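You operate a simulated robot arm through the tools that you are given. There is no shell and no other tool.

You are at the controls of a simulated robot arm. One attempt, no reset.

JOB
Put things in order on the top of the dining table. At the end: the clear soap bottle stands on top of the black iron trivet; the pink towel stands where the brown potato stood; the brown potato from the top of the dining table stands where the dark bun stood; the dark bun stands where the clear soap bottle stood; whatever was shut is shut again. Leave all else as you found it, and nothing knocked over.

The check looks at the end state, three seconds after you hand in, the way a careful person would. Anything else that was tipped, shoved, dropped, spilled or broken makes it a failure. Flat cloth is picked up by pressing the open fingertips on it (5 to 10 N) and closing them slowly along it; thin cloth reads only 2 to 8 mm in the jaws.

ROBOT AND FRAMES
A 6-joint arm with a two-finger gripper, fixed in place. Base frame: the origin is at the foot of the arm, x ahead of it, y to its left, z up; the work surface is at about z = 0. Units: m, rad, N and s.
With the tool pointing down near the work surface it reaches from about 0.18 to 0.48 m from the base axis. Its first joint turns from -1.152 to 1.152 rad. Payload 1.76 kg.
The TCP is the grasp point between the finger pads, 0.029 m short of the fingertips. In the tool frame z runs along the fingers and y along their closing line. The gripper opens to 0.082 m. The gripper's body begins 0.058 m behind the TCP.
Orientation is told as [roll, pitch, yaw] about the base's x, y, z axes, in that order, counted from this pose: with the fingers straight down and closing along the base's y, the tool's x points along the base's -x, its y along +y and its z along -z.

CONTROLS
- The arm moves only by the tool arm_command. Its argument "targets" is a list of rows, each a list of 3 entries, a list of its own where there are three numbers: the shift along the base's x, y, z in m, then the turn, a rotation vector about the base's x, y, z in rad, then the closure in counts, from 0 (fully open) to 255 (shut). In form: [[[tx, ty, tz], [wx, wy, wz], gripper], ...]. A call has 1 to 20 rows; each row is the pose to reach, as a shift and turn from the pose commanded when the call began. Each row takes 0.2 s and may step no farther than 0.05 m and 0.15 rad from the row before; otherwise, or with a gripper value out of range, the whole call is refused. Where a pose cannot be reached the arm comes as near as it can. A force on the tool above 40 N (or 10 N above the force at the start of the call, whichever is more), or a blocked arm, ends the call early, and 0.2 s more pass. Each finger halts on what it meets, pressing with about 34 N; the grip force reading is that of the motor and also rises with nothing between the fingers. The clock runs only during rows and for 0.2 s after the last one: add rows that repeat a pose to give the fingers time. The reply holds the time, the measured pose of the TCP, the force on the tool along the base axes, the opening and the grip force, in the units named above and with some noise, with the torque about the TCP (base axes, N m) and any sound that the robot's microphone picked up, and new pictures: "pictures" is both (left out), scene, wrist or none.
- Cameras (640 x 400 px; columns grow to the right, rows downward): "scene" is fixed at [0.0491, 0.3399, 0.4016]; the picture's right is [-0.78, -0.63, 0.00], its down [-0.47, 0.58, -0.66] and it looks along [0.41, -0.52, -0.75] (base axes); focal length 214 px, centre (320, 200). "wrist" rides on the gripper at [0.079, 0.004, -0.09] in the tool frame; the picture's right is [-0.05, 1.00, 0.00], its down [-0.71, -0.04, -0.71] and it looks along [-0.71, -0.04, 0.71] (tool axes); focal length 256 px, centre (320, 200).
- measure_at(camera, pixels): for up to 12 pixels [column, row] of the newest picture of that camera ("zoom" is the newest enlarged one), the place [x, y, z] in the base frame of the surface seen there, good to about 0.002 m. No time passes.
- close_up(camera, box): a new picture of the part [left, top, right, bottom] of that camera's present view, enlarged. No time passes.
- finish_job(): hands the job in; it is judged then, once.

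Leave the gripper open and the arm clear of the work at the hand-in unless told otherwise.

The tools are called after ">>>" as name(argument=value, ...) on one line, values as JSON. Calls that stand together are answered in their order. arm_command: Moves the arm, as the interface text tells. Its arguments: {"type":"object","properties":{"targets":{"type":"array"},"pictures":{"type":"string","enum":["both","scene","wrist","none"]}},"required":["targets"]} The other tools are called the same way: measure_at (camera, pixels) gives the place of the surface under pixels of a picture; close_up (camera, box) takes an enlarged picture of a part of a camera's view; finish_job () hands the job in.

At the start:

```text
t: 0.0
ee_pos: [0.3477, 0.0506, 0.2449]
ee_rot: [0.001, 0.001, -0.001]
force: [-0.2, 1.0, -0.1]
moment: [-0.01, -0.01, 0.0]
gripper_width: 0.0821
gripper_force: 0.0
```

scene: 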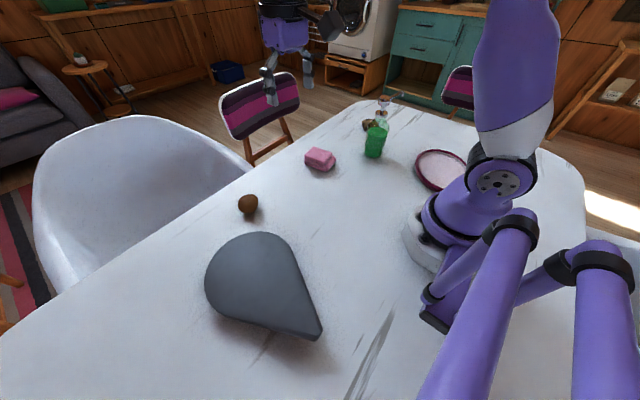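
wrist: 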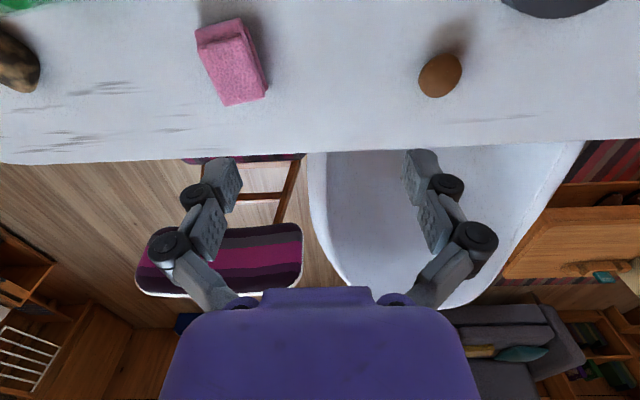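

The scene picture shows a grey drop-shaped object at (262,285), a brown round thing at (248,204), a pink block at (320,158), a green cup at (376,140), something dark at (369,125), a glassy thing at (385,105) and a plate at (440,168). I'll enlarge parts of both views to identify them before moving.

>>> close_up(camera="scene", box=[300, 80, 460, 180])

>>> close_up(camera="scene", box=[180, 180, 380, 360])

>>> close_up(camera="wrist", box=[0, 0, 320, 160])

```text
4.00 times, centred on (380, 130) of scene
```

zoom: 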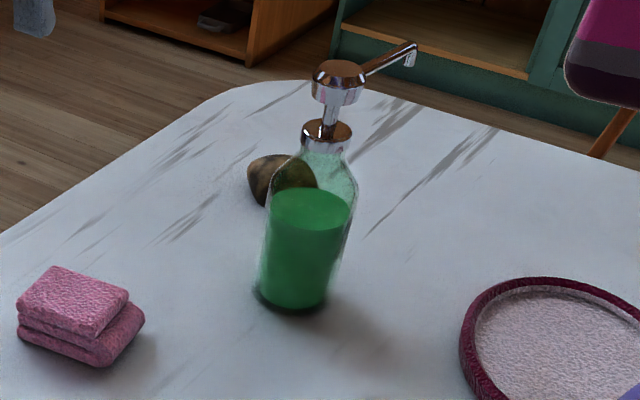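

```text
2.22 times, centred on (280, 270) of scene
```

zoom: 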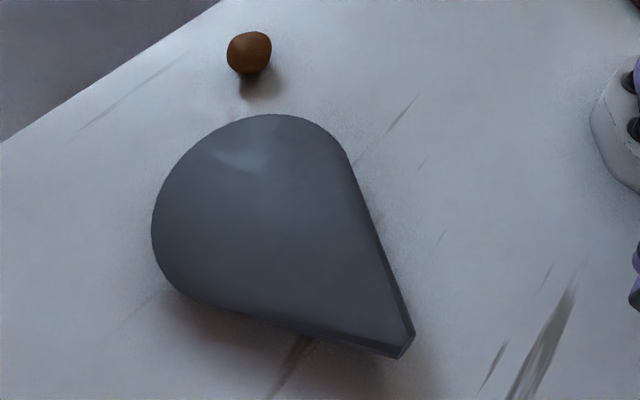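

```text
2.00 times, centred on (160, 80) of wrist
```

zoom: 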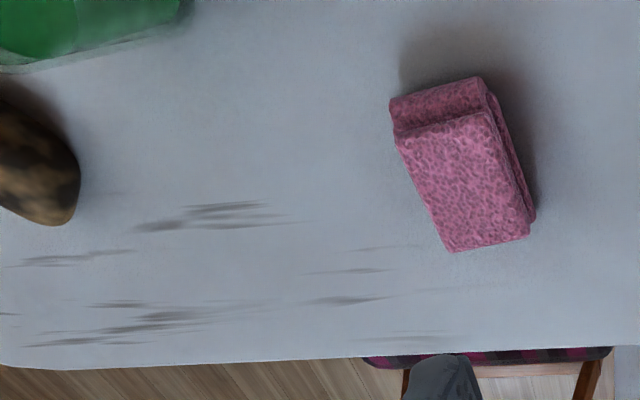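

The bottle is a clear pump bottle with green liquid, a mottled thing stands behind it, the pink folded towel is at (320,158), and the smooth brown thing is at (248,204). Next I measure their places and sizes, which moves nothing.

>>> measure_at(camera="scene", pixels=[[248, 202], [248, 214], [262, 285], [320, 320], [252, 236], [210, 290], [318, 156], [374, 155], [369, 125], [440, 168], [440, 152], [384, 99]])

>>> measure_at(camera="wrist", pixels=[[440, 75], [440, 55], [440, 97], [420, 75], [461, 75], [230, 60], [200, 30], [238, 20], [226, 105], [265, 95], [15, 60], [560, 5]])

>>> close_up(camera="wrist", box=[380, 0, 640, 140])

>>> close_up(camera="wrist", box=[0, 0, 100, 110])

```text
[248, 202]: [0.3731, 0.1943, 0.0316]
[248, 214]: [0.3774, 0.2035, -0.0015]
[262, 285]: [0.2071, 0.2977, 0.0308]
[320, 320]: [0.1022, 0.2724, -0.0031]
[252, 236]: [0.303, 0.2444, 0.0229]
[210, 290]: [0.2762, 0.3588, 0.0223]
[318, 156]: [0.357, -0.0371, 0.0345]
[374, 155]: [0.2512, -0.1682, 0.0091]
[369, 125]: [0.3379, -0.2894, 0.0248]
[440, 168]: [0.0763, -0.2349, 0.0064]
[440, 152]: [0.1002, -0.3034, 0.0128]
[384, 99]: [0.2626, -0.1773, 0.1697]
```

```text
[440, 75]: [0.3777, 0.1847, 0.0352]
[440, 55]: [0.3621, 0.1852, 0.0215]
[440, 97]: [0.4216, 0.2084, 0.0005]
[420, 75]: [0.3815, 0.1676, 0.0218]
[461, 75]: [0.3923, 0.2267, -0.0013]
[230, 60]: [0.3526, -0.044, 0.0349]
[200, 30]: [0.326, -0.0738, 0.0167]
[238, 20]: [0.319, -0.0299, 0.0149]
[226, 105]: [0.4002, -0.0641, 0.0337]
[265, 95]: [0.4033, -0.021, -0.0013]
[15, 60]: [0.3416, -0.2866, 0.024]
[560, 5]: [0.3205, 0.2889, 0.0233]
```

```text
2.46 times, centred on (510, 70) of wrist
```

zoom: 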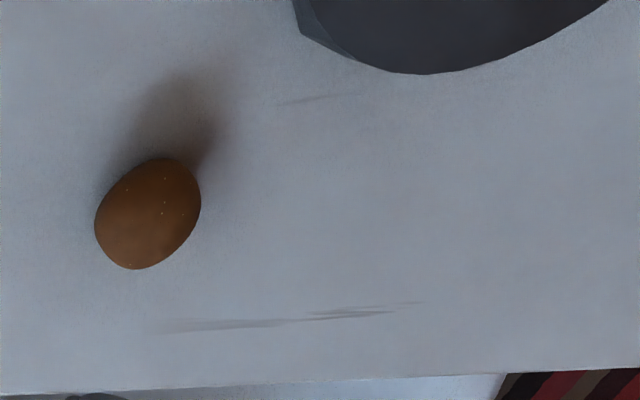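

```text
3.64 times, centred on (50, 55) of wrist
```

zoom: 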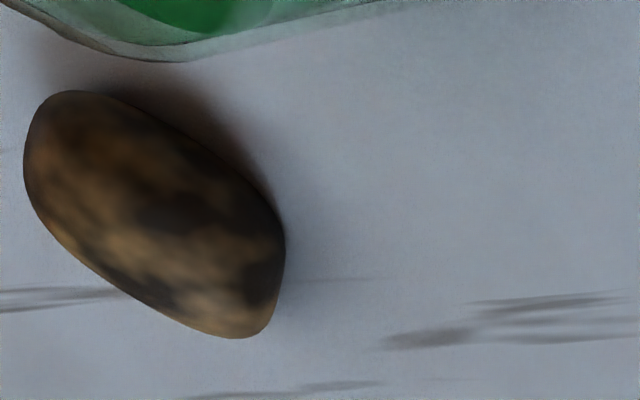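

The thing at (440,75) in the wrist view is small, smooth and brown, about 4 cm across. The mottled one at (15,60) is longer, roughly 7–9 cm. I can't yet tell which is the potato and which is the bun, so I'll move high and back towards the bottle side to get a better look.

>>> arm_command(targets=[[[-0.02, -0.04, 0.01], [0, 0, 0], 0], [[-0.045, -0.08, 0.02], [0, 0, 0], 0], [[-0.07, -0.12, 0.03], [0, 0, 0], 0], [[-0.095, -0.16, 0.04], [0, 0, 0], 0], [[-0.12, -0.2, 0.05], [0, 0, 0], 0], [[-0.12, -0.2, 0.05], [0, 0, 0], 0]])

```text
t: 1.4
ee_pos: [0.2262, -0.1471, 0.2943]
ee_rot: [0.001, 0.0, 0.001]
force: [-0.2, 0.2, 0.2]
moment: [0.01, -0.01, -0.01]
gripper_width: 0.0822
gripper_force: 0.1
```

scene: 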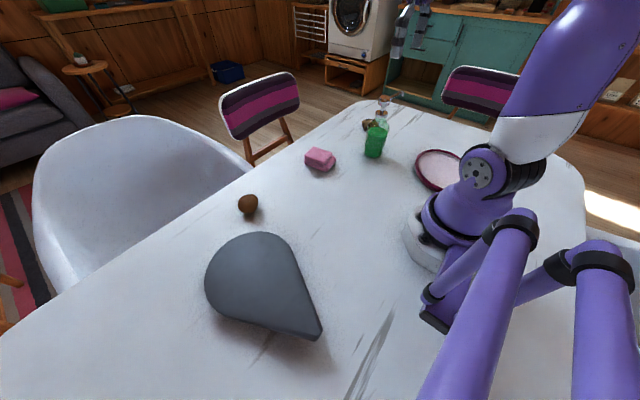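
wrist: 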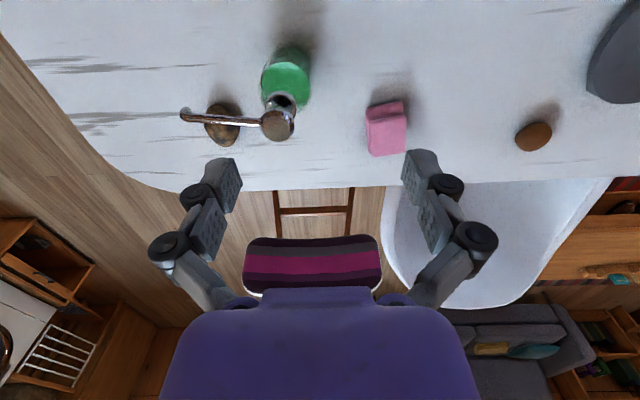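

Now the wrist view holds the bottle at (288,90), the mottled thing behind it at (222,125), the towel at (386,130) and the brown thing at (533,136). I'll enlarge each one.

>>> close_up(camera="wrist", box=[160, 30, 340, 160])

>>> close_up(camera="wrist", box=[500, 100, 570, 160])

>>> close_up(camera="wrist", box=[350, 80, 430, 170])

>>> measure_at(camera="wrist", pixels=[[288, 75], [288, 50], [264, 85], [309, 85], [285, 98], [279, 125], [262, 122], [185, 116], [222, 135], [208, 132], [238, 133], [222, 108]])

```text
3.08 times, centred on (250, 95) of wrist
```

zoom: 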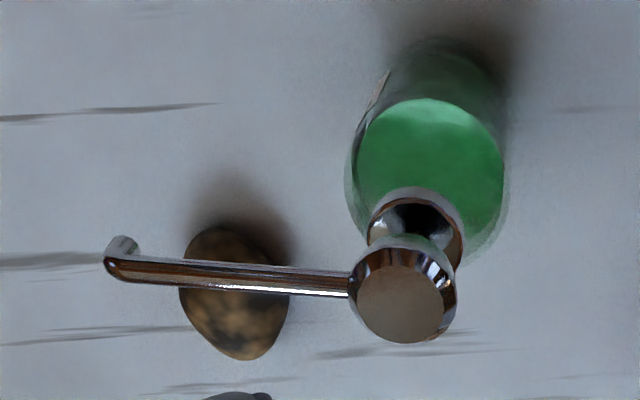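

```text
6.67 times, centred on (535, 130) of wrist
```

zoom: 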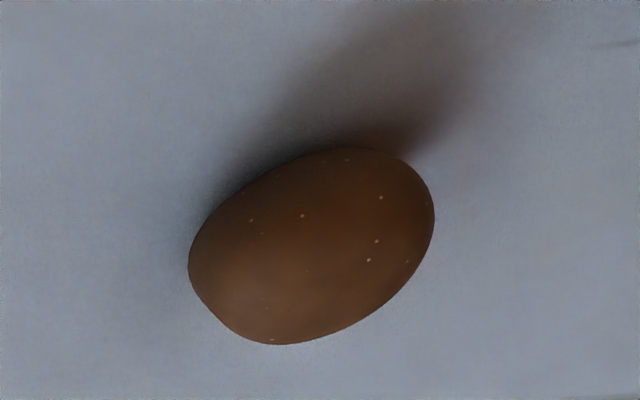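

```text
4.44 times, centred on (390, 125) of wrist
```

zoom: 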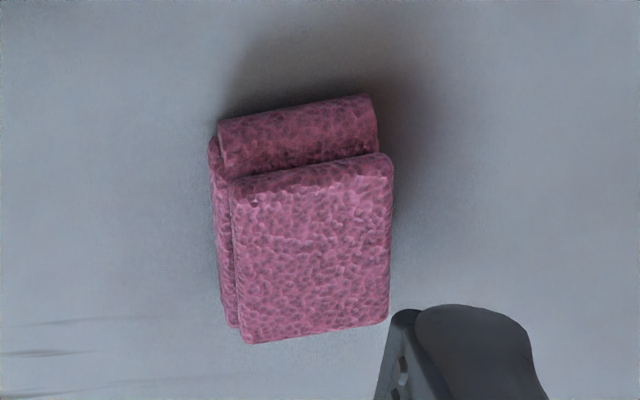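

```text
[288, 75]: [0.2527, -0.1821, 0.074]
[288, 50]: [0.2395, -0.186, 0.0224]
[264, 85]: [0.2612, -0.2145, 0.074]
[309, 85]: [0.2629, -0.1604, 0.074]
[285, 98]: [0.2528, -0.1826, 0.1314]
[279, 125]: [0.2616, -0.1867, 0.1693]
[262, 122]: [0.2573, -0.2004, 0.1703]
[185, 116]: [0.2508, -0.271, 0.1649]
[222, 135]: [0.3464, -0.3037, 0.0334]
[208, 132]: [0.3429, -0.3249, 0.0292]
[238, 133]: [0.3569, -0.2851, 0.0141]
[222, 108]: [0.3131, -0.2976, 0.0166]
```

The smooth one carries tiny light specks, like the skin of a potato. The mottled one has dark, baked-looking patches, like a dark bun. I'll look again closer once the bottle is out of the way. Next I check the grey drop-shaped object, so I'm swinging over to its side at a safe height.

>>> arm_command(targets=[[[0.019, 0.034, 0], [0, 0, 0.09], 0], [[0.033, 0.071, 0], [0, 0, 0.18], 0], [[0.041, 0.109, 0], [0, 0, 0.27], 0], [[0.044, 0.148, 0], [0, 0, 0.36], 0], [[0.041, 0.187, 0], [0, 0, 0.45], 0], [[0.0275, 0.2237, 0], [0, 0, 0.54], 0], [[0.009, 0.2574, 0], [0, 0, 0.63], 0], [[-0.0133, 0.2875, 0], [0, 0, 0.72], 0], [[-0.0395, 0.3134, 0], [0, 0, 0.81], 0], [[-0.072, 0.331, 0], [0, 0, 0.9], 0], [[-0.072, 0.331, 0], [0, 0, 0.9], 0]])

```text
t: 3.8
ee_pos: [0.1529, 0.1829, 0.2974]
ee_rot: [0.0, -0.001, 0.9]
force: [0.8, -0.5, -0.1]
moment: [0.01, 0.03, -0.03]
gripper_width: 0.0818
gripper_force: 0.0
```

scene: 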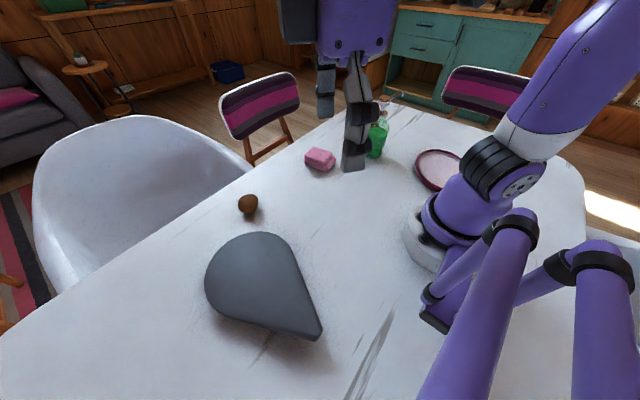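
wrist: 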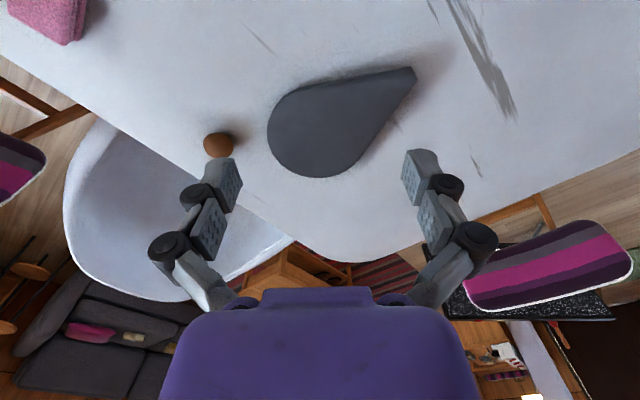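

The drop-shaped piece at (335,120) is dark iron grey, like a sadiron trivet with a flat top. I'll enlarge it and measure its outline and the thickness of its top.

>>> close_up(camera="wrist", box=[250, 50, 430, 190])

>>> measure_at(camera="wrist", pixels=[[270, 130], [285, 155], [318, 173], [350, 160], [315, 92], [412, 70], [410, 85], [318, 130], [340, 120], [300, 130], [320, 150], [370, 100]])

>>> measure_at(camera="scene", pixels=[[207, 270], [206, 290], [240, 236], [275, 236], [220, 310], [290, 250], [250, 270], [235, 285], [262, 285], [260, 260], [300, 310], [320, 338]])

```text
2.86 times, centred on (340, 120) of wrist
```

zoom: 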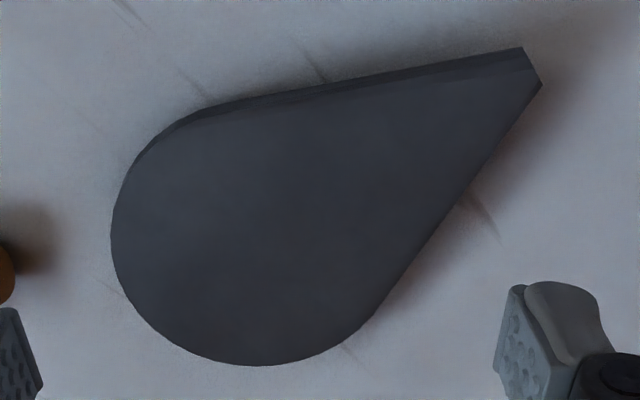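

```text
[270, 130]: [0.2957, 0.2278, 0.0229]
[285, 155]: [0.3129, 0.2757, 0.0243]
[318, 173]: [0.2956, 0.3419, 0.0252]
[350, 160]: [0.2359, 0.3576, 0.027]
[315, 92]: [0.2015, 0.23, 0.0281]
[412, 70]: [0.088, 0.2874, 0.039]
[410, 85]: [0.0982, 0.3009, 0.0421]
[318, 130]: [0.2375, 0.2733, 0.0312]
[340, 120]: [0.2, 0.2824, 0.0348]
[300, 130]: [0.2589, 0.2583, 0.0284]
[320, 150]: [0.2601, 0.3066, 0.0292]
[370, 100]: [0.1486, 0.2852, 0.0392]
```

```text
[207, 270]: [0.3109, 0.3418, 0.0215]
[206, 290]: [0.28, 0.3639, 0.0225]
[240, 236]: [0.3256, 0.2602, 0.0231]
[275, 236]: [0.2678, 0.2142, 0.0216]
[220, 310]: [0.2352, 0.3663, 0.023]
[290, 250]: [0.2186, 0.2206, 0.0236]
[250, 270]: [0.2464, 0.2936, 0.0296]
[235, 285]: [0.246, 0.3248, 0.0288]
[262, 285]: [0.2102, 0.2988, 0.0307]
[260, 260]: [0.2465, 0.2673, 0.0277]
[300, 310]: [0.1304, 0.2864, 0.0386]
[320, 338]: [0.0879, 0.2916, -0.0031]
```

The top of the drop-shaped piece slopes, from about z = 0.022 at the round end to about 0.04 at the tip. I'll look at its sides in the scene view, and at the plate too, to be sure which of them is the trivet.

>>> close_up(camera="scene", box=[195, 225, 335, 350])

>>> close_up(camera="scene", box=[400, 130, 640, 300])

>>> close_up(camera="wrist", box=[420, 180, 640, 360])

```text
3.20 times, centred on (265, 288) of scene
```

zoom: 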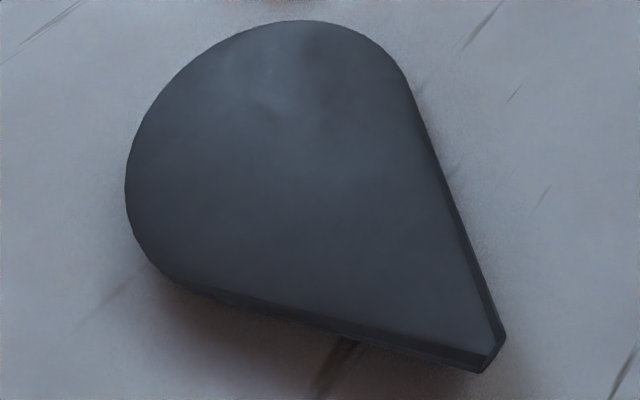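

```text
2.35 times, centred on (520, 215) of scene
```

zoom: 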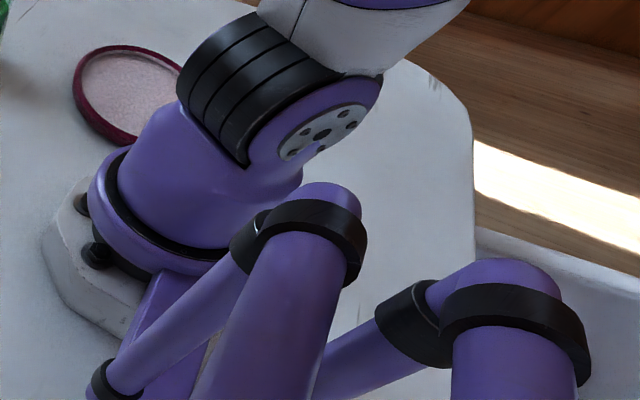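

```text
2.22 times, centred on (530, 270) of wrist
```

zoom: 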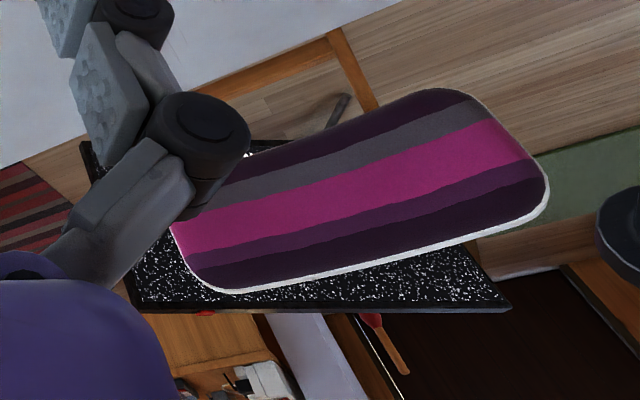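

The drop-shaped piece is a solid dark iron block and the only black iron thing here, so it is the trivet. Its round part is centred near (0.25, 0.292) and its top is at about z = 0.03. Next I go back to the bottle with the tool turned, so the fingers will close along x (square to the pump nozzle, which points along -y), and look at the bottle from the side.

>>> arm_command(targets=[[[0.013, -0.0137, 0], [0, 0, -0.137], 0], [[0.026, -0.0274, 0], [0, 0, -0.274], 0], [[0.039, -0.0411, 0], [0, 0, -0.411], 0], [[0.052, -0.0548, 0], [0, 0, -0.548], 0], [[0.065, -0.0685, 0], [0, 0, -0.685], 0], [[0.078, -0.0822, 0], [0, 0, -0.822], 0], [[0.091, -0.0959, 0], [0, 0, -0.959], 0], [[0.104, -0.1096, 0], [0, 0, -1.096], 0], [[0.117, -0.1233, 0], [0, 0, -1.233], 0], [[0.116, -0.1355, -0.011], [0, 0, -1.37], 0], [[0.115, -0.1477, -0.022], [0, 0, -1.507], 0], [[0.114, -0.1599, -0.033], [0, 0, -1.644], 0], [[0.113, -0.1721, -0.044], [0, 0, -1.781], 0], [[0.112, -0.1843, -0.055], [0, 0, -1.918], 0], [[0.111, -0.1965, -0.066], [0, 0, -2.055], 0], [[0.11, -0.2087, -0.077], [0, 0, -2.192], 0], [[0.109, -0.2209, -0.087], [0, 0, -2.329], 0], [[0.108, -0.233, -0.097], [0, 0, -2.4705], 0], [[0.108, -0.233, -0.097], [0, 0, -2.4705], 0]])

```text
t: 7.8
ee_pos: [0.2626, -0.0501, 0.1985]
ee_rot: [-0.001, 0.0, -1.573]
force: [0.1, 0.4, 0.4]
moment: [0.0, -0.01, -0.01]
gripper_width: 0.0819
gripper_force: 0.1
```

scene: 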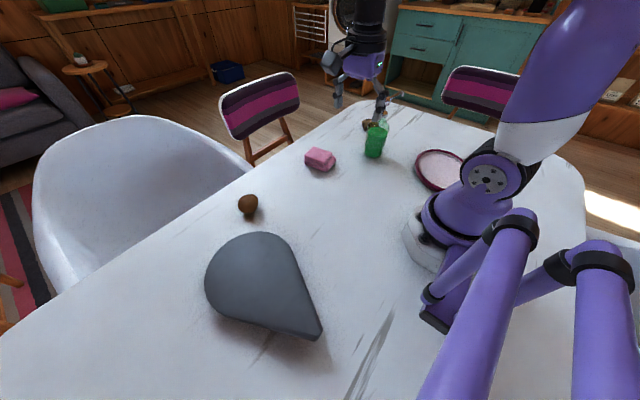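
wrist: 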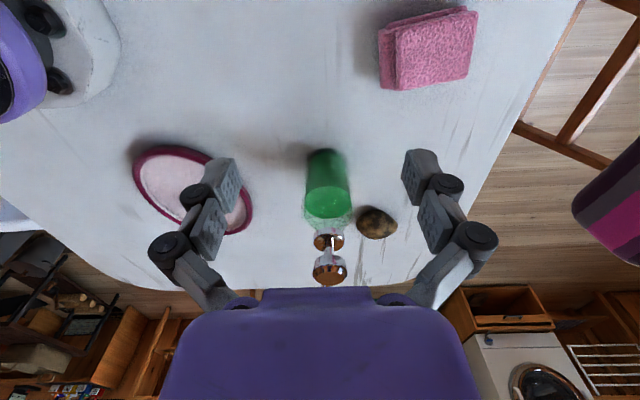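

Now the bottle stands between the fingers in the wrist view: body at (327,185), collar at (328,241), pump head at (330,270), with the mottled thing at (377,222). I'll enlarge it and measure its outline.

>>> close_up(camera="wrist", box=[260, 130, 420, 300])

>>> measure_at(camera="wrist", pixels=[[326, 155], [310, 160], [327, 175], [309, 185], [347, 185], [327, 205], [328, 222], [328, 232], [328, 243], [330, 262], [318, 270], [343, 270]])

>>> measure_at(camera="wrist", pixels=[[377, 222], [377, 208], [361, 215], [395, 222], [377, 234], [384, 215], [470, 15], [405, 40], [382, 85], [470, 70], [430, 30], [400, 88]])

```text
2.35 times, centred on (340, 215) of wrist
```

zoom: 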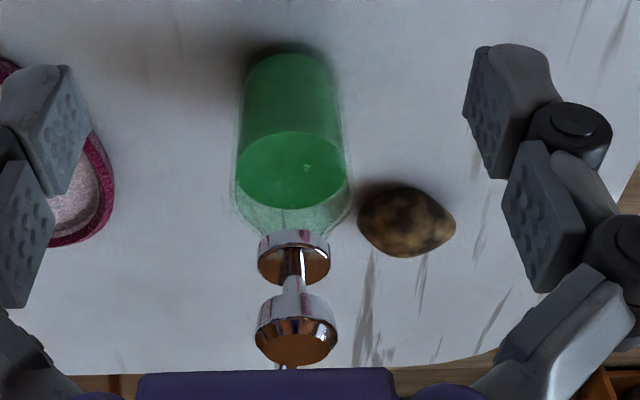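

```text
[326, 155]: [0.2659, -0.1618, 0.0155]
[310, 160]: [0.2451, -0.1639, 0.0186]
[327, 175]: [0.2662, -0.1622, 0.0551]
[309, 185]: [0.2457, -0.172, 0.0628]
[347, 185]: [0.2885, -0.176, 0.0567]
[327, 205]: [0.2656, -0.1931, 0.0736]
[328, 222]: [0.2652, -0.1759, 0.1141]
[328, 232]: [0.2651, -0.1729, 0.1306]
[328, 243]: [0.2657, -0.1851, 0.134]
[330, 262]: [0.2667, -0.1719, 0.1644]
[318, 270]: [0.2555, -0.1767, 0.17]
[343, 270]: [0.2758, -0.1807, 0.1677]
```

```text
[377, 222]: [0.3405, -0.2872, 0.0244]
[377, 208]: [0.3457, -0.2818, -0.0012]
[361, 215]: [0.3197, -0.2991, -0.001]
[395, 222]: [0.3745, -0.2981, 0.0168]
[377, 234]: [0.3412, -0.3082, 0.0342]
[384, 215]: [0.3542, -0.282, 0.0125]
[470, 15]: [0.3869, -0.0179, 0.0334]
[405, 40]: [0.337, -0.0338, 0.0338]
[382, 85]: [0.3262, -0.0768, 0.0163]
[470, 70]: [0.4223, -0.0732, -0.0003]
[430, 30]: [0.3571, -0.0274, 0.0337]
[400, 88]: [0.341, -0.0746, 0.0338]
```

The bottle axis is near (0.2657, -0.189). Its collar is at z ≈ 0.12–0.134, about 33 mm wide, and the pump head reaches 0.172. I'll rise, go over it and come down with the fingers either side of the head and collar, keeping the fingertips above the glass shoulder at about z = 0.117.

>>> arm_command(targets=[[[0, 0, 0.02], [0, 0, 0], 0], [[0.001, -0.045, 0.025], [0, 0, 0], 0], [[0.002, -0.09, 0.025], [0, 0, 0], 0], [[0.003, -0.125, 0.025], [0, 0, 0], 0], [[0.003, -0.139, 0.025], [0, 0, 0], 0], [[0.003, -0.139, 0.025], [0, 0, 0], 0], [[0.003, -0.139, 0.0], [0, 0, 0], 0], [[0.003, -0.139, -0.025], [0, 0, 0], 0], [[0.003, -0.139, -0.04], [0, 0, 0], 0], [[0.003, -0.139, -0.0525], [0, 0, 0], 0], [[0.003, -0.139, -0.0525], [0, 0, 0], 0]])

```text
t: 10.2
ee_pos: [0.2676, -0.1896, 0.1465]
ee_rot: [0.0, -0.001, -1.57]
force: [-0.1, -0.8, 0.5]
moment: [0.02, -0.01, 0.02]
gripper_width: 0.0819
gripper_force: 0.0
```

scene: 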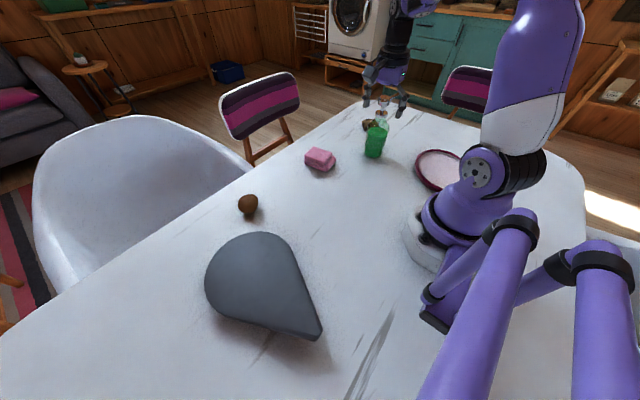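
wrist: 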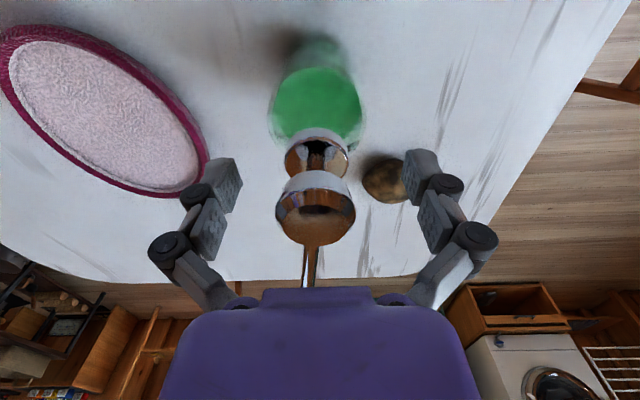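

The fingers straddle the pump. I'll measure where the pump's middle lies relative to the fingers so I can centre before closing.

>>> close_up(camera="wrist", box=[220, 60, 420, 260])

>>> measure_at(camera="wrist", pixels=[[316, 180], [280, 195], [353, 195], [290, 150], [344, 150], [316, 133], [316, 215], [290, 200], [342, 200], [316, 145]])

```text
2.00 times, centred on (320, 160) of wrist
```

zoom: 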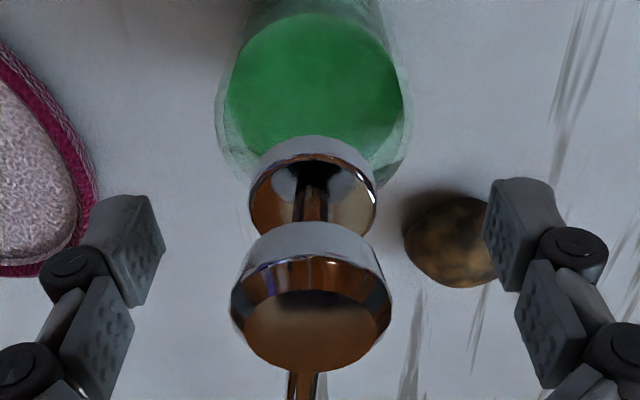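

```text
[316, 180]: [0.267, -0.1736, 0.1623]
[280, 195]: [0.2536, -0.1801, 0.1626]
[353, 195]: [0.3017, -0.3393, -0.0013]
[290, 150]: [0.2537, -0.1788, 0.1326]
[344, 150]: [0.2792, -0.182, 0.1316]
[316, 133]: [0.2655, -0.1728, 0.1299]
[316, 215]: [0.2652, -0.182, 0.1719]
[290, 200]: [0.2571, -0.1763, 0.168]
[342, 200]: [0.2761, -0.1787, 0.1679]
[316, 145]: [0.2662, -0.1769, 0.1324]
```

The pump's middle is at x ≈ 0.266 and the TCP is at 0.2676, so I shift 1.5 mm and close in small steps onto the collar and head.

>>> arm_command(targets=[[[-0.0015, 0, 0], [0, 0, 0], 50], [[-0.0015, 0, 0], [0, 0, 0], 100], [[-0.0015, 0, 0], [0, 0, 0], 130], [[-0.0015, 0, 0], [0, 0, 0], 140], [[-0.0015, 0, 0], [0, 0, 0], 146], [[-0.0015, 0, 0], [0, 0, 0], 152], [[-0.0015, 0, 0], [0, 0, 0], 158], [[-0.0015, 0, 0], [0, 0, 0], 164], [[-0.0015, 0, 0], [0, 0, 0], 172], [[-0.0015, 0, 0], [0, 0, 0], 190], [[-0.0015, 0, 0], [0, 0, 0], 230], [[-0.0015, 0, 0], [0, 0, 0], 230]])

```text
t: 12.8
ee_pos: [0.2646, -0.1905, 0.1469]
ee_rot: [-0.001, 0.003, -1.569]
force: [-1.7, 0.7, 5.2]
moment: [0.06, 0.1, -0.02]
gripper_width: 0.0297
gripper_force: 33.8
```

scene: 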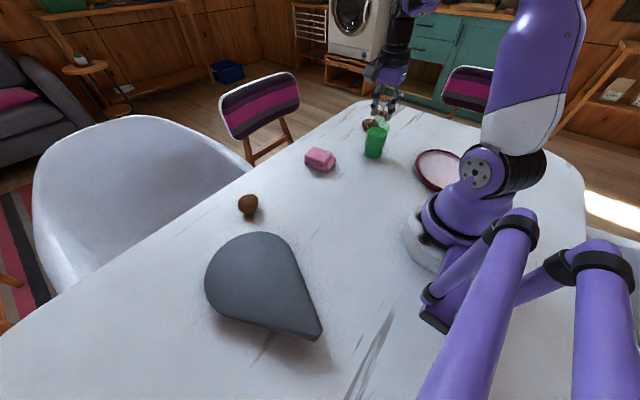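
wrist: 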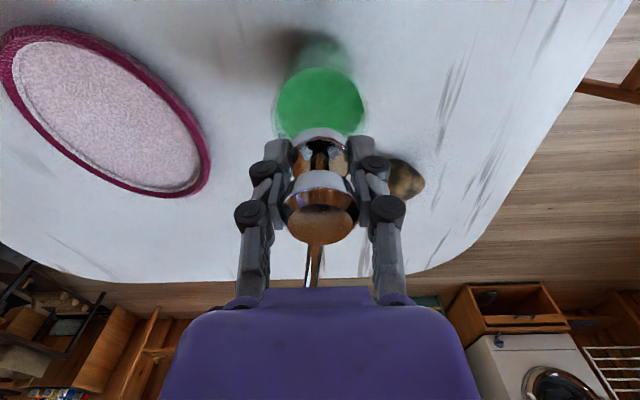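

The grip holds at 0.0297 m wide with 34 N. I lift straight up slowly, 3 cm first, and check that the bottle hangs straight.

>>> arm_command(targets=[[[0, 0, 0.005], [0, 0, 0], 230], [[0, 0, 0.012], [0, 0, 0], 230], [[0, 0, 0.02], [0, 0, 0], 230], [[0, 0, 0.03], [0, 0, 0], 230], [[0, 0, 0.03], [0, 0, 0], 230]])

```text
t: 14.0
ee_pos: [0.2655, -0.1905, 0.1761]
ee_rot: [-0.001, 0.0, -1.571]
force: [0.0, 0.5, -3.9]
moment: [-0.01, -0.03, 0.01]
gripper_width: 0.0296
gripper_force: 33.9
```

scene: 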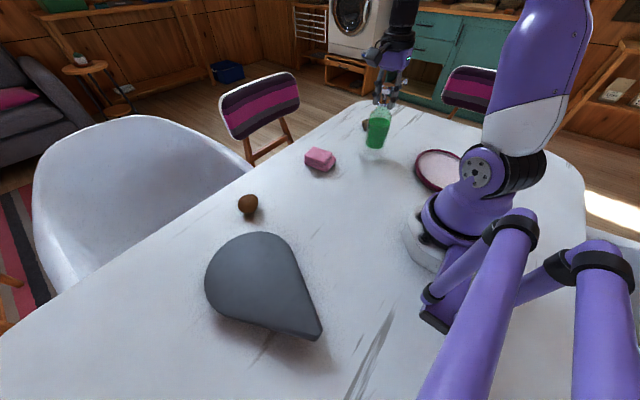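
wrist: 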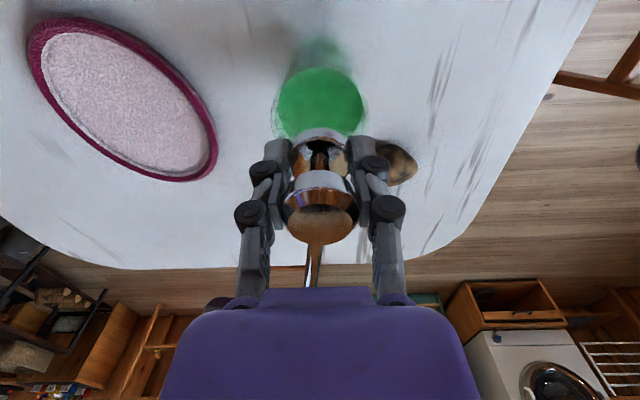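

The bottle hangs straight, weighs about 4 N, and its base is clear of the table. While it hangs there, I'll sample the trivet's top more finely to pick the flattest spot.

>>> measure_at(camera="scene", pixels=[[250, 250], [262, 250], [275, 255], [240, 265], [255, 265], [270, 268], [230, 275], [245, 280], [260, 282], [225, 290], [240, 295], [258, 298]])

>>> measure_at(camera="scene", pixels=[[280, 285], [275, 300], [290, 300], [285, 275], [225, 260], [235, 250], [250, 242], [215, 275], [220, 300], [240, 308], [300, 320], [310, 325]])

```text
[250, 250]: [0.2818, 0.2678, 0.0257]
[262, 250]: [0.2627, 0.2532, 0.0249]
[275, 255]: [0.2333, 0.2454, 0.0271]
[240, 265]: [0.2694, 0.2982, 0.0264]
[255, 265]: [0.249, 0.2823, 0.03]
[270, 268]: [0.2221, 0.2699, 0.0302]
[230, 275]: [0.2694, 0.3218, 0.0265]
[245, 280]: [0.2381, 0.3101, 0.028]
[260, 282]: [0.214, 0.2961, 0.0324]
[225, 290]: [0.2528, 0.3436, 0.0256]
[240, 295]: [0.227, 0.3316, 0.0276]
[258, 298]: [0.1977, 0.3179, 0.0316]
```

```text
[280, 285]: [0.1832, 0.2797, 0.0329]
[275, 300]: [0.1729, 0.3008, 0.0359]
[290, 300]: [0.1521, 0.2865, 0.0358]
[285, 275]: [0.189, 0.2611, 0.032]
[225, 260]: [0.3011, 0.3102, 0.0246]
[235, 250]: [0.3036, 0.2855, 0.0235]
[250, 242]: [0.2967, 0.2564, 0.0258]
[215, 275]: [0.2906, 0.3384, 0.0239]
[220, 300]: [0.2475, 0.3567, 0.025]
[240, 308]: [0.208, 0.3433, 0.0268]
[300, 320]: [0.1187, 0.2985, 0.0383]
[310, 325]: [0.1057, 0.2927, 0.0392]
```

The top is an even slope of about 4.5°, descending towards +x, so I'll lean the bottle to match when placing it. Now I lift to a clear height and carry the bottle in an arc above everything to over the trivet, turning the wrist along with it.

>>> arm_command(targets=[[[0, 0, 0.035], [0, 0, 0], 230], [[0, 0, 0.07], [0, 0, 0], 230], [[0.0196, 0.0238, 0.078], [0, 0, 0.0932], 230], [[0.037, 0.0496, 0.078], [0, 0, 0.1864], 230], [[0.0521, 0.0772, 0.078], [0, 0, 0.2796], 230], [[0.0646, 0.1064, 0.078], [0, 0, 0.3728], 230], [[0.0744, 0.137, 0.078], [0, 0, 0.466], 230], [[0.0813, 0.1686, 0.078], [0, 0, 0.5592], 230], [[0.0853, 0.2011, 0.078], [0, 0, 0.6524], 230], [[0.0862, 0.2341, 0.078], [0, 0, 0.7456], 230], [[0.084, 0.2674, 0.078], [0, 0, 0.8388], 230], [[0.0786, 0.3007, 0.078], [0, 0, 0.932], 230], [[0.0701, 0.3336, 0.078], [0, 0, 1.0252], 230], [[0.0583, 0.3658, 0.078], [0, 0, 1.1184], 230], [[0.0434, 0.3972, 0.078], [0, 0, 1.2116], 230], [[0.0255, 0.4272, 0.078], [0, 0, 1.3048], 230], [[0.0047, 0.4557, 0.078], [0, 0, 1.398], 230], [[-0.0189, 0.4823, 0.078], [0, 0, 1.4912], 230], [[-0.0189, 0.4823, 0.078], [0, 0, 1.4912], 230]])

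```text
t: 18.0
ee_pos: [0.2459, 0.2922, 0.2555]
ee_rot: [-0.001, 0.001, -0.078]
force: [0.0, 0.2, -4.8]
moment: [-0.03, 0.02, 0.0]
gripper_width: 0.0299
gripper_force: 34.2
```

scene: 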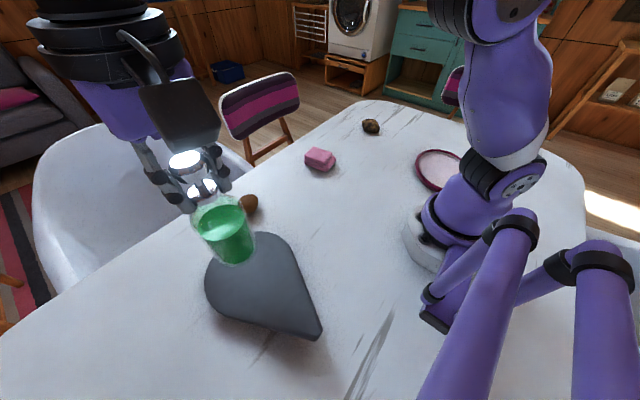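
wrist: 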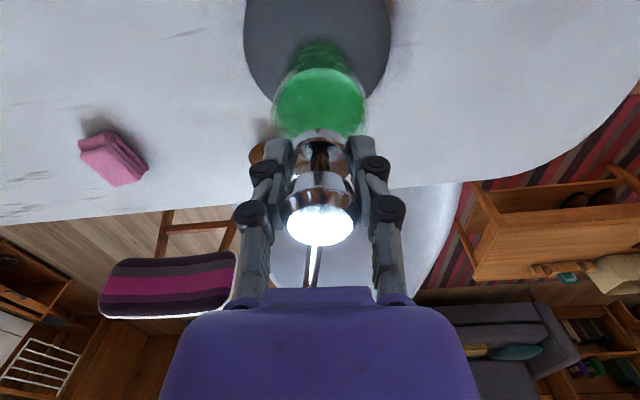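

The bottle hangs over the round part of the trivet. I lower it to about 1 cm above the surface while leaning it 0.075 rad to match the slope.

>>> arm_command(targets=[[[0, 0, -0.02], [0, 0.025, 0], 230], [[0, 0, -0.04], [0, 0.05, 0], 230], [[0, 0, -0.055], [0, 0.075, 0], 230], [[0, 0, -0.067], [0, 0.075, 0], 230], [[0, 0, -0.067], [0, 0.075, 0], 230]])

```text
t: 19.2
ee_pos: [0.2474, 0.2934, 0.1865]
ee_rot: [-0.004, 0.074, -0.078]
force: [-0.9, -0.5, -5.1]
moment: [0.03, -0.02, 0.02]
gripper_width: 0.0295
gripper_force: 33.6
```

scene: 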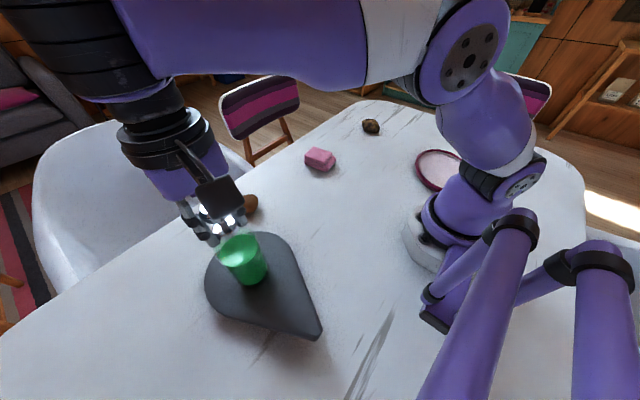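
wrist: 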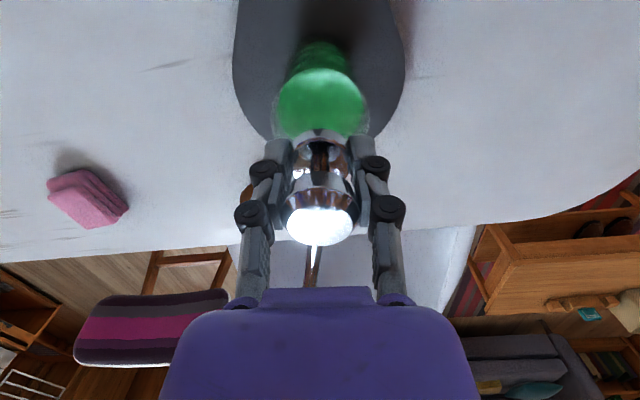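

The base is nearly on the trivet. I lower in 1–2 mm steps and watch the vertical force, which reads -5 N with the bottle hanging.

>>> arm_command(targets=[[[0, 0, -0.002], [0, 0, 0], 230], [[0, 0, -0.004], [0, 0, 0], 230], [[0, 0, -0.006], [0, 0, 0], 230], [[0, 0, -0.0075], [0, 0, 0], 230], [[0, 0, -0.0075], [0, 0, 0], 230]], pictures="none")

```text
t: 20.4
ee_pos: [0.245, 0.2927, 0.18]
ee_rot: [-0.008, 0.076, -0.08]
force: [0.2, 0.6, -5.1]
moment: [-0.02, -0.05, -0.02]
gripper_width: 0.0298
gripper_force: 33.8
```

Still hanging freely at z = 0.180. I go down in 1 mm steps.

>>> arm_command(targets=[[[0, 0, -0.001], [0, 0, 0], 230], [[0, 0, -0.002], [0, 0, 0], 230], [[0, 0, -0.003], [0, 0, 0], 230], [[0, 0, -0.003], [0, 0, 0], 230]], pictures="none")

```text
t: 21.4
ee_pos: [0.2466, 0.2923, 0.1763]
ee_rot: [-0.007, 0.075, -0.079]
force: [-0.1, 0.2, -5.4]
moment: [0.01, -0.06, -0.01]
gripper_width: 0.0299
gripper_force: 33.6
```

>>> arm_command(targets=[[[0, 0, -0.001], [0, 0, 0], 230], [[0, 0, -0.002], [0, 0, 0], 230], [[0, 0, -0.002], [0, 0, 0], 230]], pictures="both")

```text
t: 22.2
ee_pos: [0.2453, 0.2935, 0.1747]
ee_rot: [-0.005, 0.075, -0.079]
force: [0.4, 0.3, -5.1]
moment: [-0.02, 0.04, 0.03]
gripper_width: 0.0297
gripper_force: 33.6
```

scene: 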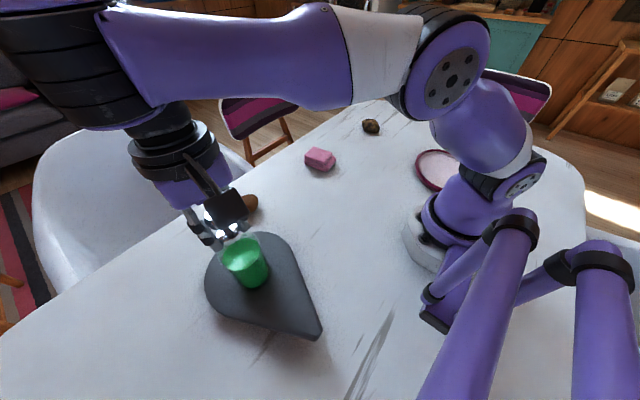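
wrist: 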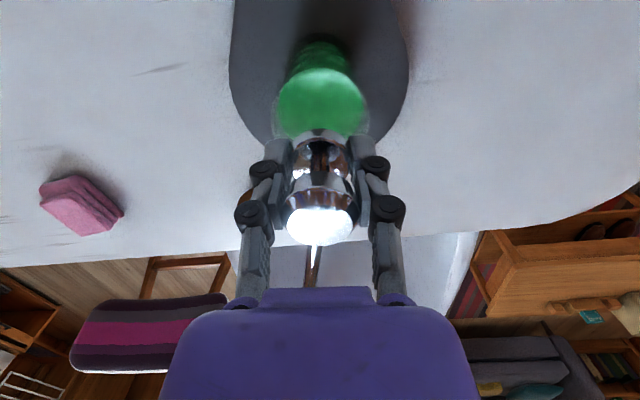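

Still no contact force at z = 0.1747. I'll enlarge the bottle's base to judge the remaining gap.

>>> close_up(camera="scene", box=[190, 220, 310, 310])

>>> measure_at(camera="scene", pixels=[[248, 282], [252, 288], [262, 282], [252, 295], [275, 280], [235, 278], [258, 290], [240, 290]])

```text
4.44 times, centred on (250, 265) of scene
```

zoom: 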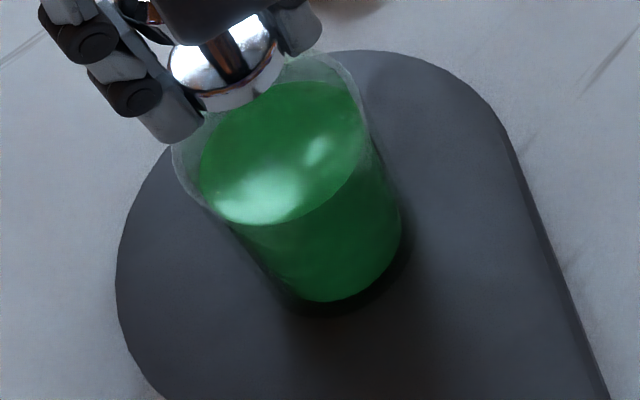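

```text
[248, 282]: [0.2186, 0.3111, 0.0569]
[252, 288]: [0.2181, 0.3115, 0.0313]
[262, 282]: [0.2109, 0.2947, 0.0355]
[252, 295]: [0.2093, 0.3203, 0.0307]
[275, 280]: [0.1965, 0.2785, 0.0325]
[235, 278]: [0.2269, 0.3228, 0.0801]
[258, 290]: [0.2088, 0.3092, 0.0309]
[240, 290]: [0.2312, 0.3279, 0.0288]
```

Very close: a thin contact shadow shows under the base. I keep lowering in 1 mm steps.

>>> arm_command(targets=[[[0, 0, -0.001], [0, 0, 0], 230], [[0, 0, -0.0015], [0, 0, 0], 230], [[0, 0, -0.0015], [0, 0, 0], 230]], pictures="none")

```text
t: 23.0
ee_pos: [0.2458, 0.2929, 0.1735]
ee_rot: [-0.005, 0.075, -0.08]
force: [0.5, 0.5, -3.9]
moment: [0.03, -0.1, -0.01]
gripper_width: 0.0297
gripper_force: 34.2
```

>>> arm_command(targets=[[[0, 0, -0.001], [0, 0, 0], 230], [[0, 0, -0.001], [0, 0, 0], 230]], pictures="none")

```text
t: 23.6
ee_pos: [0.2455, 0.2934, 0.1724]
ee_rot: [-0.006, 0.075, -0.079]
force: [0.0, -0.1, 3.8]
moment: [-0.03, -0.24, 0.01]
gripper_width: 0.0298
gripper_force: 33.8
```

Contact: the force is now +3.8 N. The moment says it touches first at the +x edge, so my lean is slightly too large. I lift 1 mm, take out 0.03 rad of lean about the base, and touch down again.

>>> arm_command(targets=[[[0, 0, 0.0015], [0, 0, 0], 230], [[-0.0044, 0, 0.0015], [0, -0.03, 0], 230], [[-0.0044, 0, 0.0005], [0, -0.03, 0], 230], [[-0.0044, 0, 0.0005], [0, -0.03, 0], 230]], pictures="none")

```text
t: 24.6
ee_pos: [0.2555, 0.2894, 0.1792]
ee_rot: [-0.045, 0.029, -0.079]
force: [-0.2, -0.1, -4.8]
moment: [0.04, 0.0, 0.02]
gripper_width: 0.0298
gripper_force: 33.6
out of reach, approached as far as the arm can: row 2, 3
```

The arm could not reach that pose and stopped slightly off, with the bottle again hanging freely at z = 0.179. I go back to the former lean, where it reached well.

>>> arm_command(targets=[[[0.0044, 0, 0.0055], [0, 0.03, 0], 230], [[0.0044, 0, 0.0055], [0, 0.03, 0], 230]], pictures="both")

```text
t: 25.2
ee_pos: [0.2456, 0.293, 0.1773]
ee_rot: [-0.004, 0.075, -0.078]
force: [-0.4, -0.4, -5.2]
moment: [-0.02, 0.01, -0.01]
gripper_width: 0.0298
gripper_force: 34.3
```

scene: 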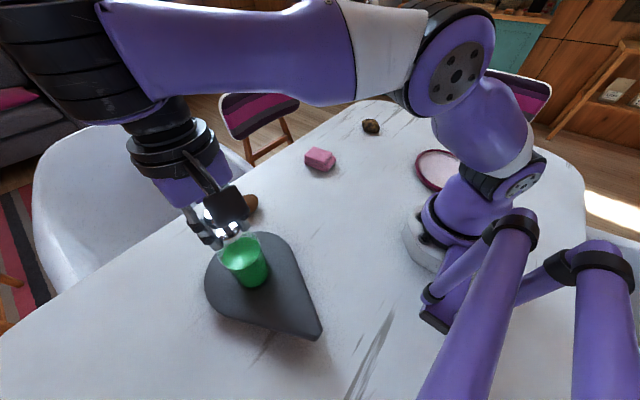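
wrist: 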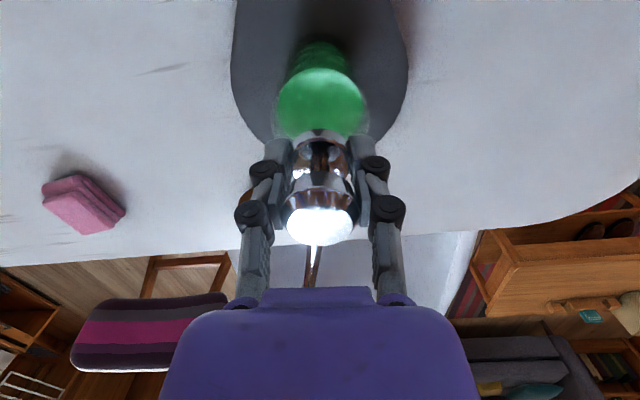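

The pose is back and the bottle hangs 4 mm above the surface. The mismatch is only a couple of degrees and the base is wide, so I touch down lightly here.

>>> arm_command(targets=[[[0, 0, -0.002], [0, 0, 0], 230], [[0, 0, -0.0035], [0, 0, 0], 230], [[0, 0, -0.0042], [0, 0, 0], 230], [[0, 0, -0.0042], [0, 0, 0], 230]], pictures="none")

```text
t: 26.2
ee_pos: [0.2461, 0.293, 0.1722]
ee_rot: [-0.007, 0.076, -0.081]
force: [0.1, 0.5, -4.3]
moment: [0.04, -0.03, 0.01]
gripper_width: 0.0297
gripper_force: 34.1
```

>>> arm_command(targets=[[[0, 0, -0.0007], [0, 0, 0], 230], [[0, 0, -0.0007], [0, 0, 0], 230]], pictures="none")

```text
t: 26.8
ee_pos: [0.2443, 0.292, 0.1736]
ee_rot: [-0.007, 0.076, -0.082]
force: [0.0, 0.1, -4.8]
moment: [-0.01, -0.02, 0.02]
gripper_width: 0.0297
gripper_force: 34.4
```

>>> arm_command(targets=[[[0, 0, -0.0008], [0, 0, 0], 230], [[0, 0, -0.0008], [0, 0, 0], 230]], pictures="none")

```text
t: 27.4
ee_pos: [0.2455, 0.2943, 0.172]
ee_rot: [-0.006, 0.076, -0.078]
force: [0.1, 1.0, 3.8]
moment: [0.14, -0.07, 0.01]
gripper_width: 0.0298
gripper_force: 33.8
```

Firmly seated now: net contact about 9 N and only small moments. I open the fingers gently and keep the arm still to see whether the bottle stays.

>>> arm_command(targets=[[[0, 0, 0], [0, 0, 0], 158], [[0, 0, 0], [0, 0, 0], 150], [[0, 0, 0], [0, 0, 0], 135], [[0, 0, 0], [0, 0, 0], 100], [[0, 0, 0], [0, 0, 0], 50], [[0, 0, 0], [0, 0, 0], 10], [[0, 0, 0], [0, 0, 0], 10]], pictures="both")

```text
t: 29.0
ee_pos: [0.2444, 0.2935, 0.1727]
ee_rot: [-0.007, 0.073, -0.08]
force: [0.2, 0.2, 0.3]
moment: [0.07, 0.02, 0.0]
gripper_width: 0.0786
gripper_force: 0.0
```

scene: 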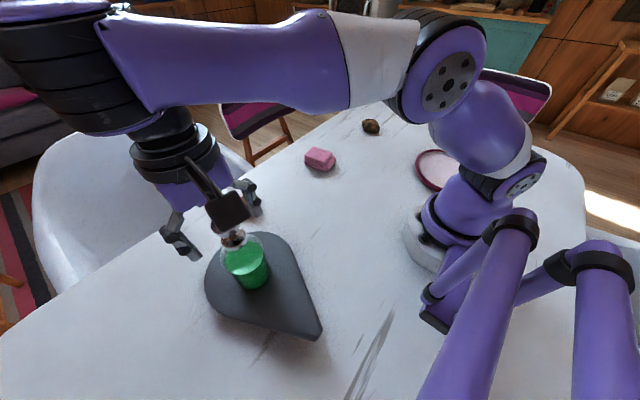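
wrist: 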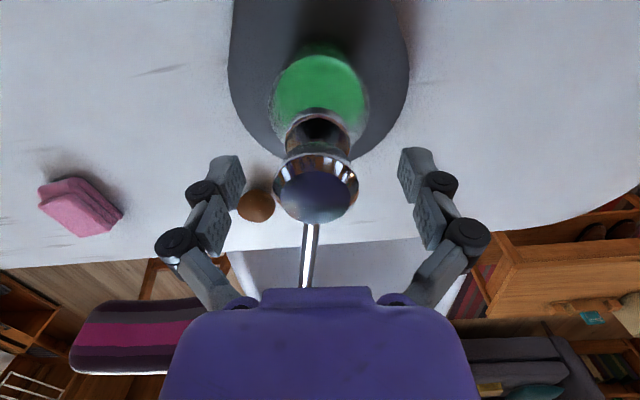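

The bottle stands by itself on the trivet. I withdraw straight up with the fingers open.

>>> arm_command(targets=[[[0, 0, 0.015], [0, 0, 0], 10], [[0, 0, 0.035], [0, 0, 0], 10], [[0, 0, 0.06], [0, 0, 0], 5], [[0, 0, 0.09], [0, 0, 0], 0], [[0, 0, 0.11], [0, 0, 0], 0], [[0, 0, 0.11], [0, 0, 0], 0]], pictures="both")

```text
t: 30.4
ee_pos: [0.2456, 0.293, 0.2822]
ee_rot: [-0.005, 0.075, -0.081]
force: [-0.1, 0.2, -0.5]
moment: [0.01, 0.02, 0.01]
gripper_width: 0.0819
gripper_force: 0.1
```

scene: 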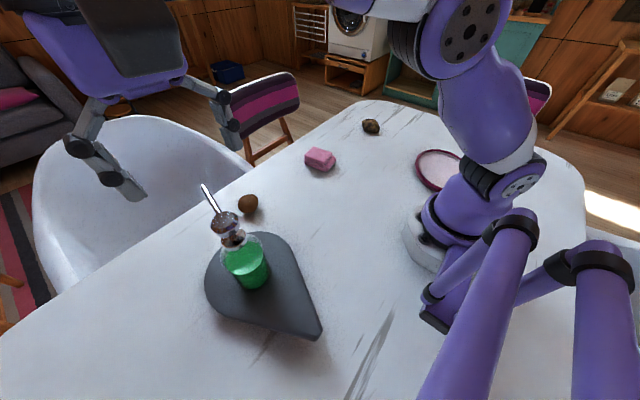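
wrist: 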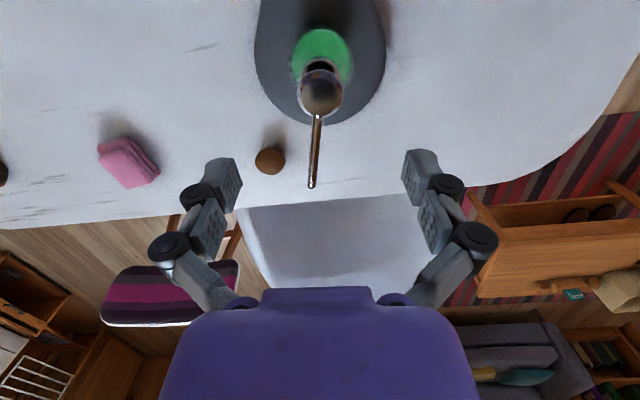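

The bottle stands on the trivet. I'll measure its head and base to confirm it's upright and well inside the trivet's edge.

>>> close_up(camera="scene", box=[180, 170, 340, 350])

>>> measure_at(camera="wrist", pixels=[[320, 90], [303, 88], [340, 88], [320, 35], [300, 45], [348, 45], [312, 183], [320, 70], [270, 160], [258, 160], [282, 160], [270, 148]])

>>> measure_at(camera="scene", pixels=[[224, 216], [214, 222], [236, 222], [234, 240], [248, 262], [250, 285], [248, 200], [248, 210], [240, 204], [257, 204], [248, 196], [320, 155]])

```text
2.22 times, centred on (260, 260) of scene
```

zoom: 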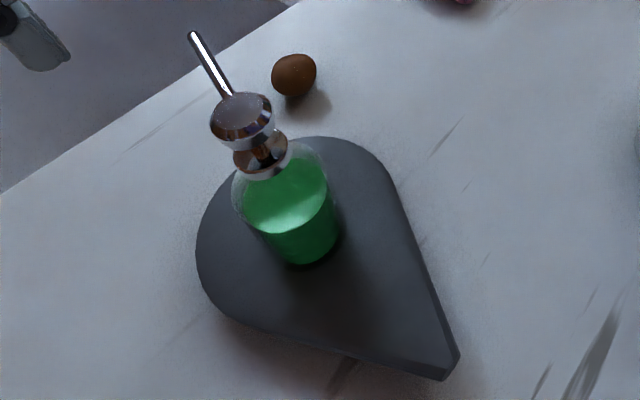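

```text
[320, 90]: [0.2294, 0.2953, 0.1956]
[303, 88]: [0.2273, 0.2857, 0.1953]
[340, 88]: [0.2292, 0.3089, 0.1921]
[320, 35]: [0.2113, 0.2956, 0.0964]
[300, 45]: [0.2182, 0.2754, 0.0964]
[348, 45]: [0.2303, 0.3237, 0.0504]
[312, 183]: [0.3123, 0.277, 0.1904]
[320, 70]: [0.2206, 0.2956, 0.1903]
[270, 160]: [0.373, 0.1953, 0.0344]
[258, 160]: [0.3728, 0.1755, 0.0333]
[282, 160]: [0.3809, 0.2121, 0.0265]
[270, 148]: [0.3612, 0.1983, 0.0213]
```

```text
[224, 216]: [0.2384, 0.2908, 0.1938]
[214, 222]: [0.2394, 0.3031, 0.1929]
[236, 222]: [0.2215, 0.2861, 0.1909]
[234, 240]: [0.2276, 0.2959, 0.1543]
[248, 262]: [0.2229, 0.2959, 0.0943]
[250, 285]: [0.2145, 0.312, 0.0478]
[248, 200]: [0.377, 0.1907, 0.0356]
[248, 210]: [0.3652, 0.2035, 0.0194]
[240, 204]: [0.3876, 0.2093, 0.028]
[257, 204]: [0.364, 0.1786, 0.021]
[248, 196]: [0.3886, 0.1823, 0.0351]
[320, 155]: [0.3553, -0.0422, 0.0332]
```

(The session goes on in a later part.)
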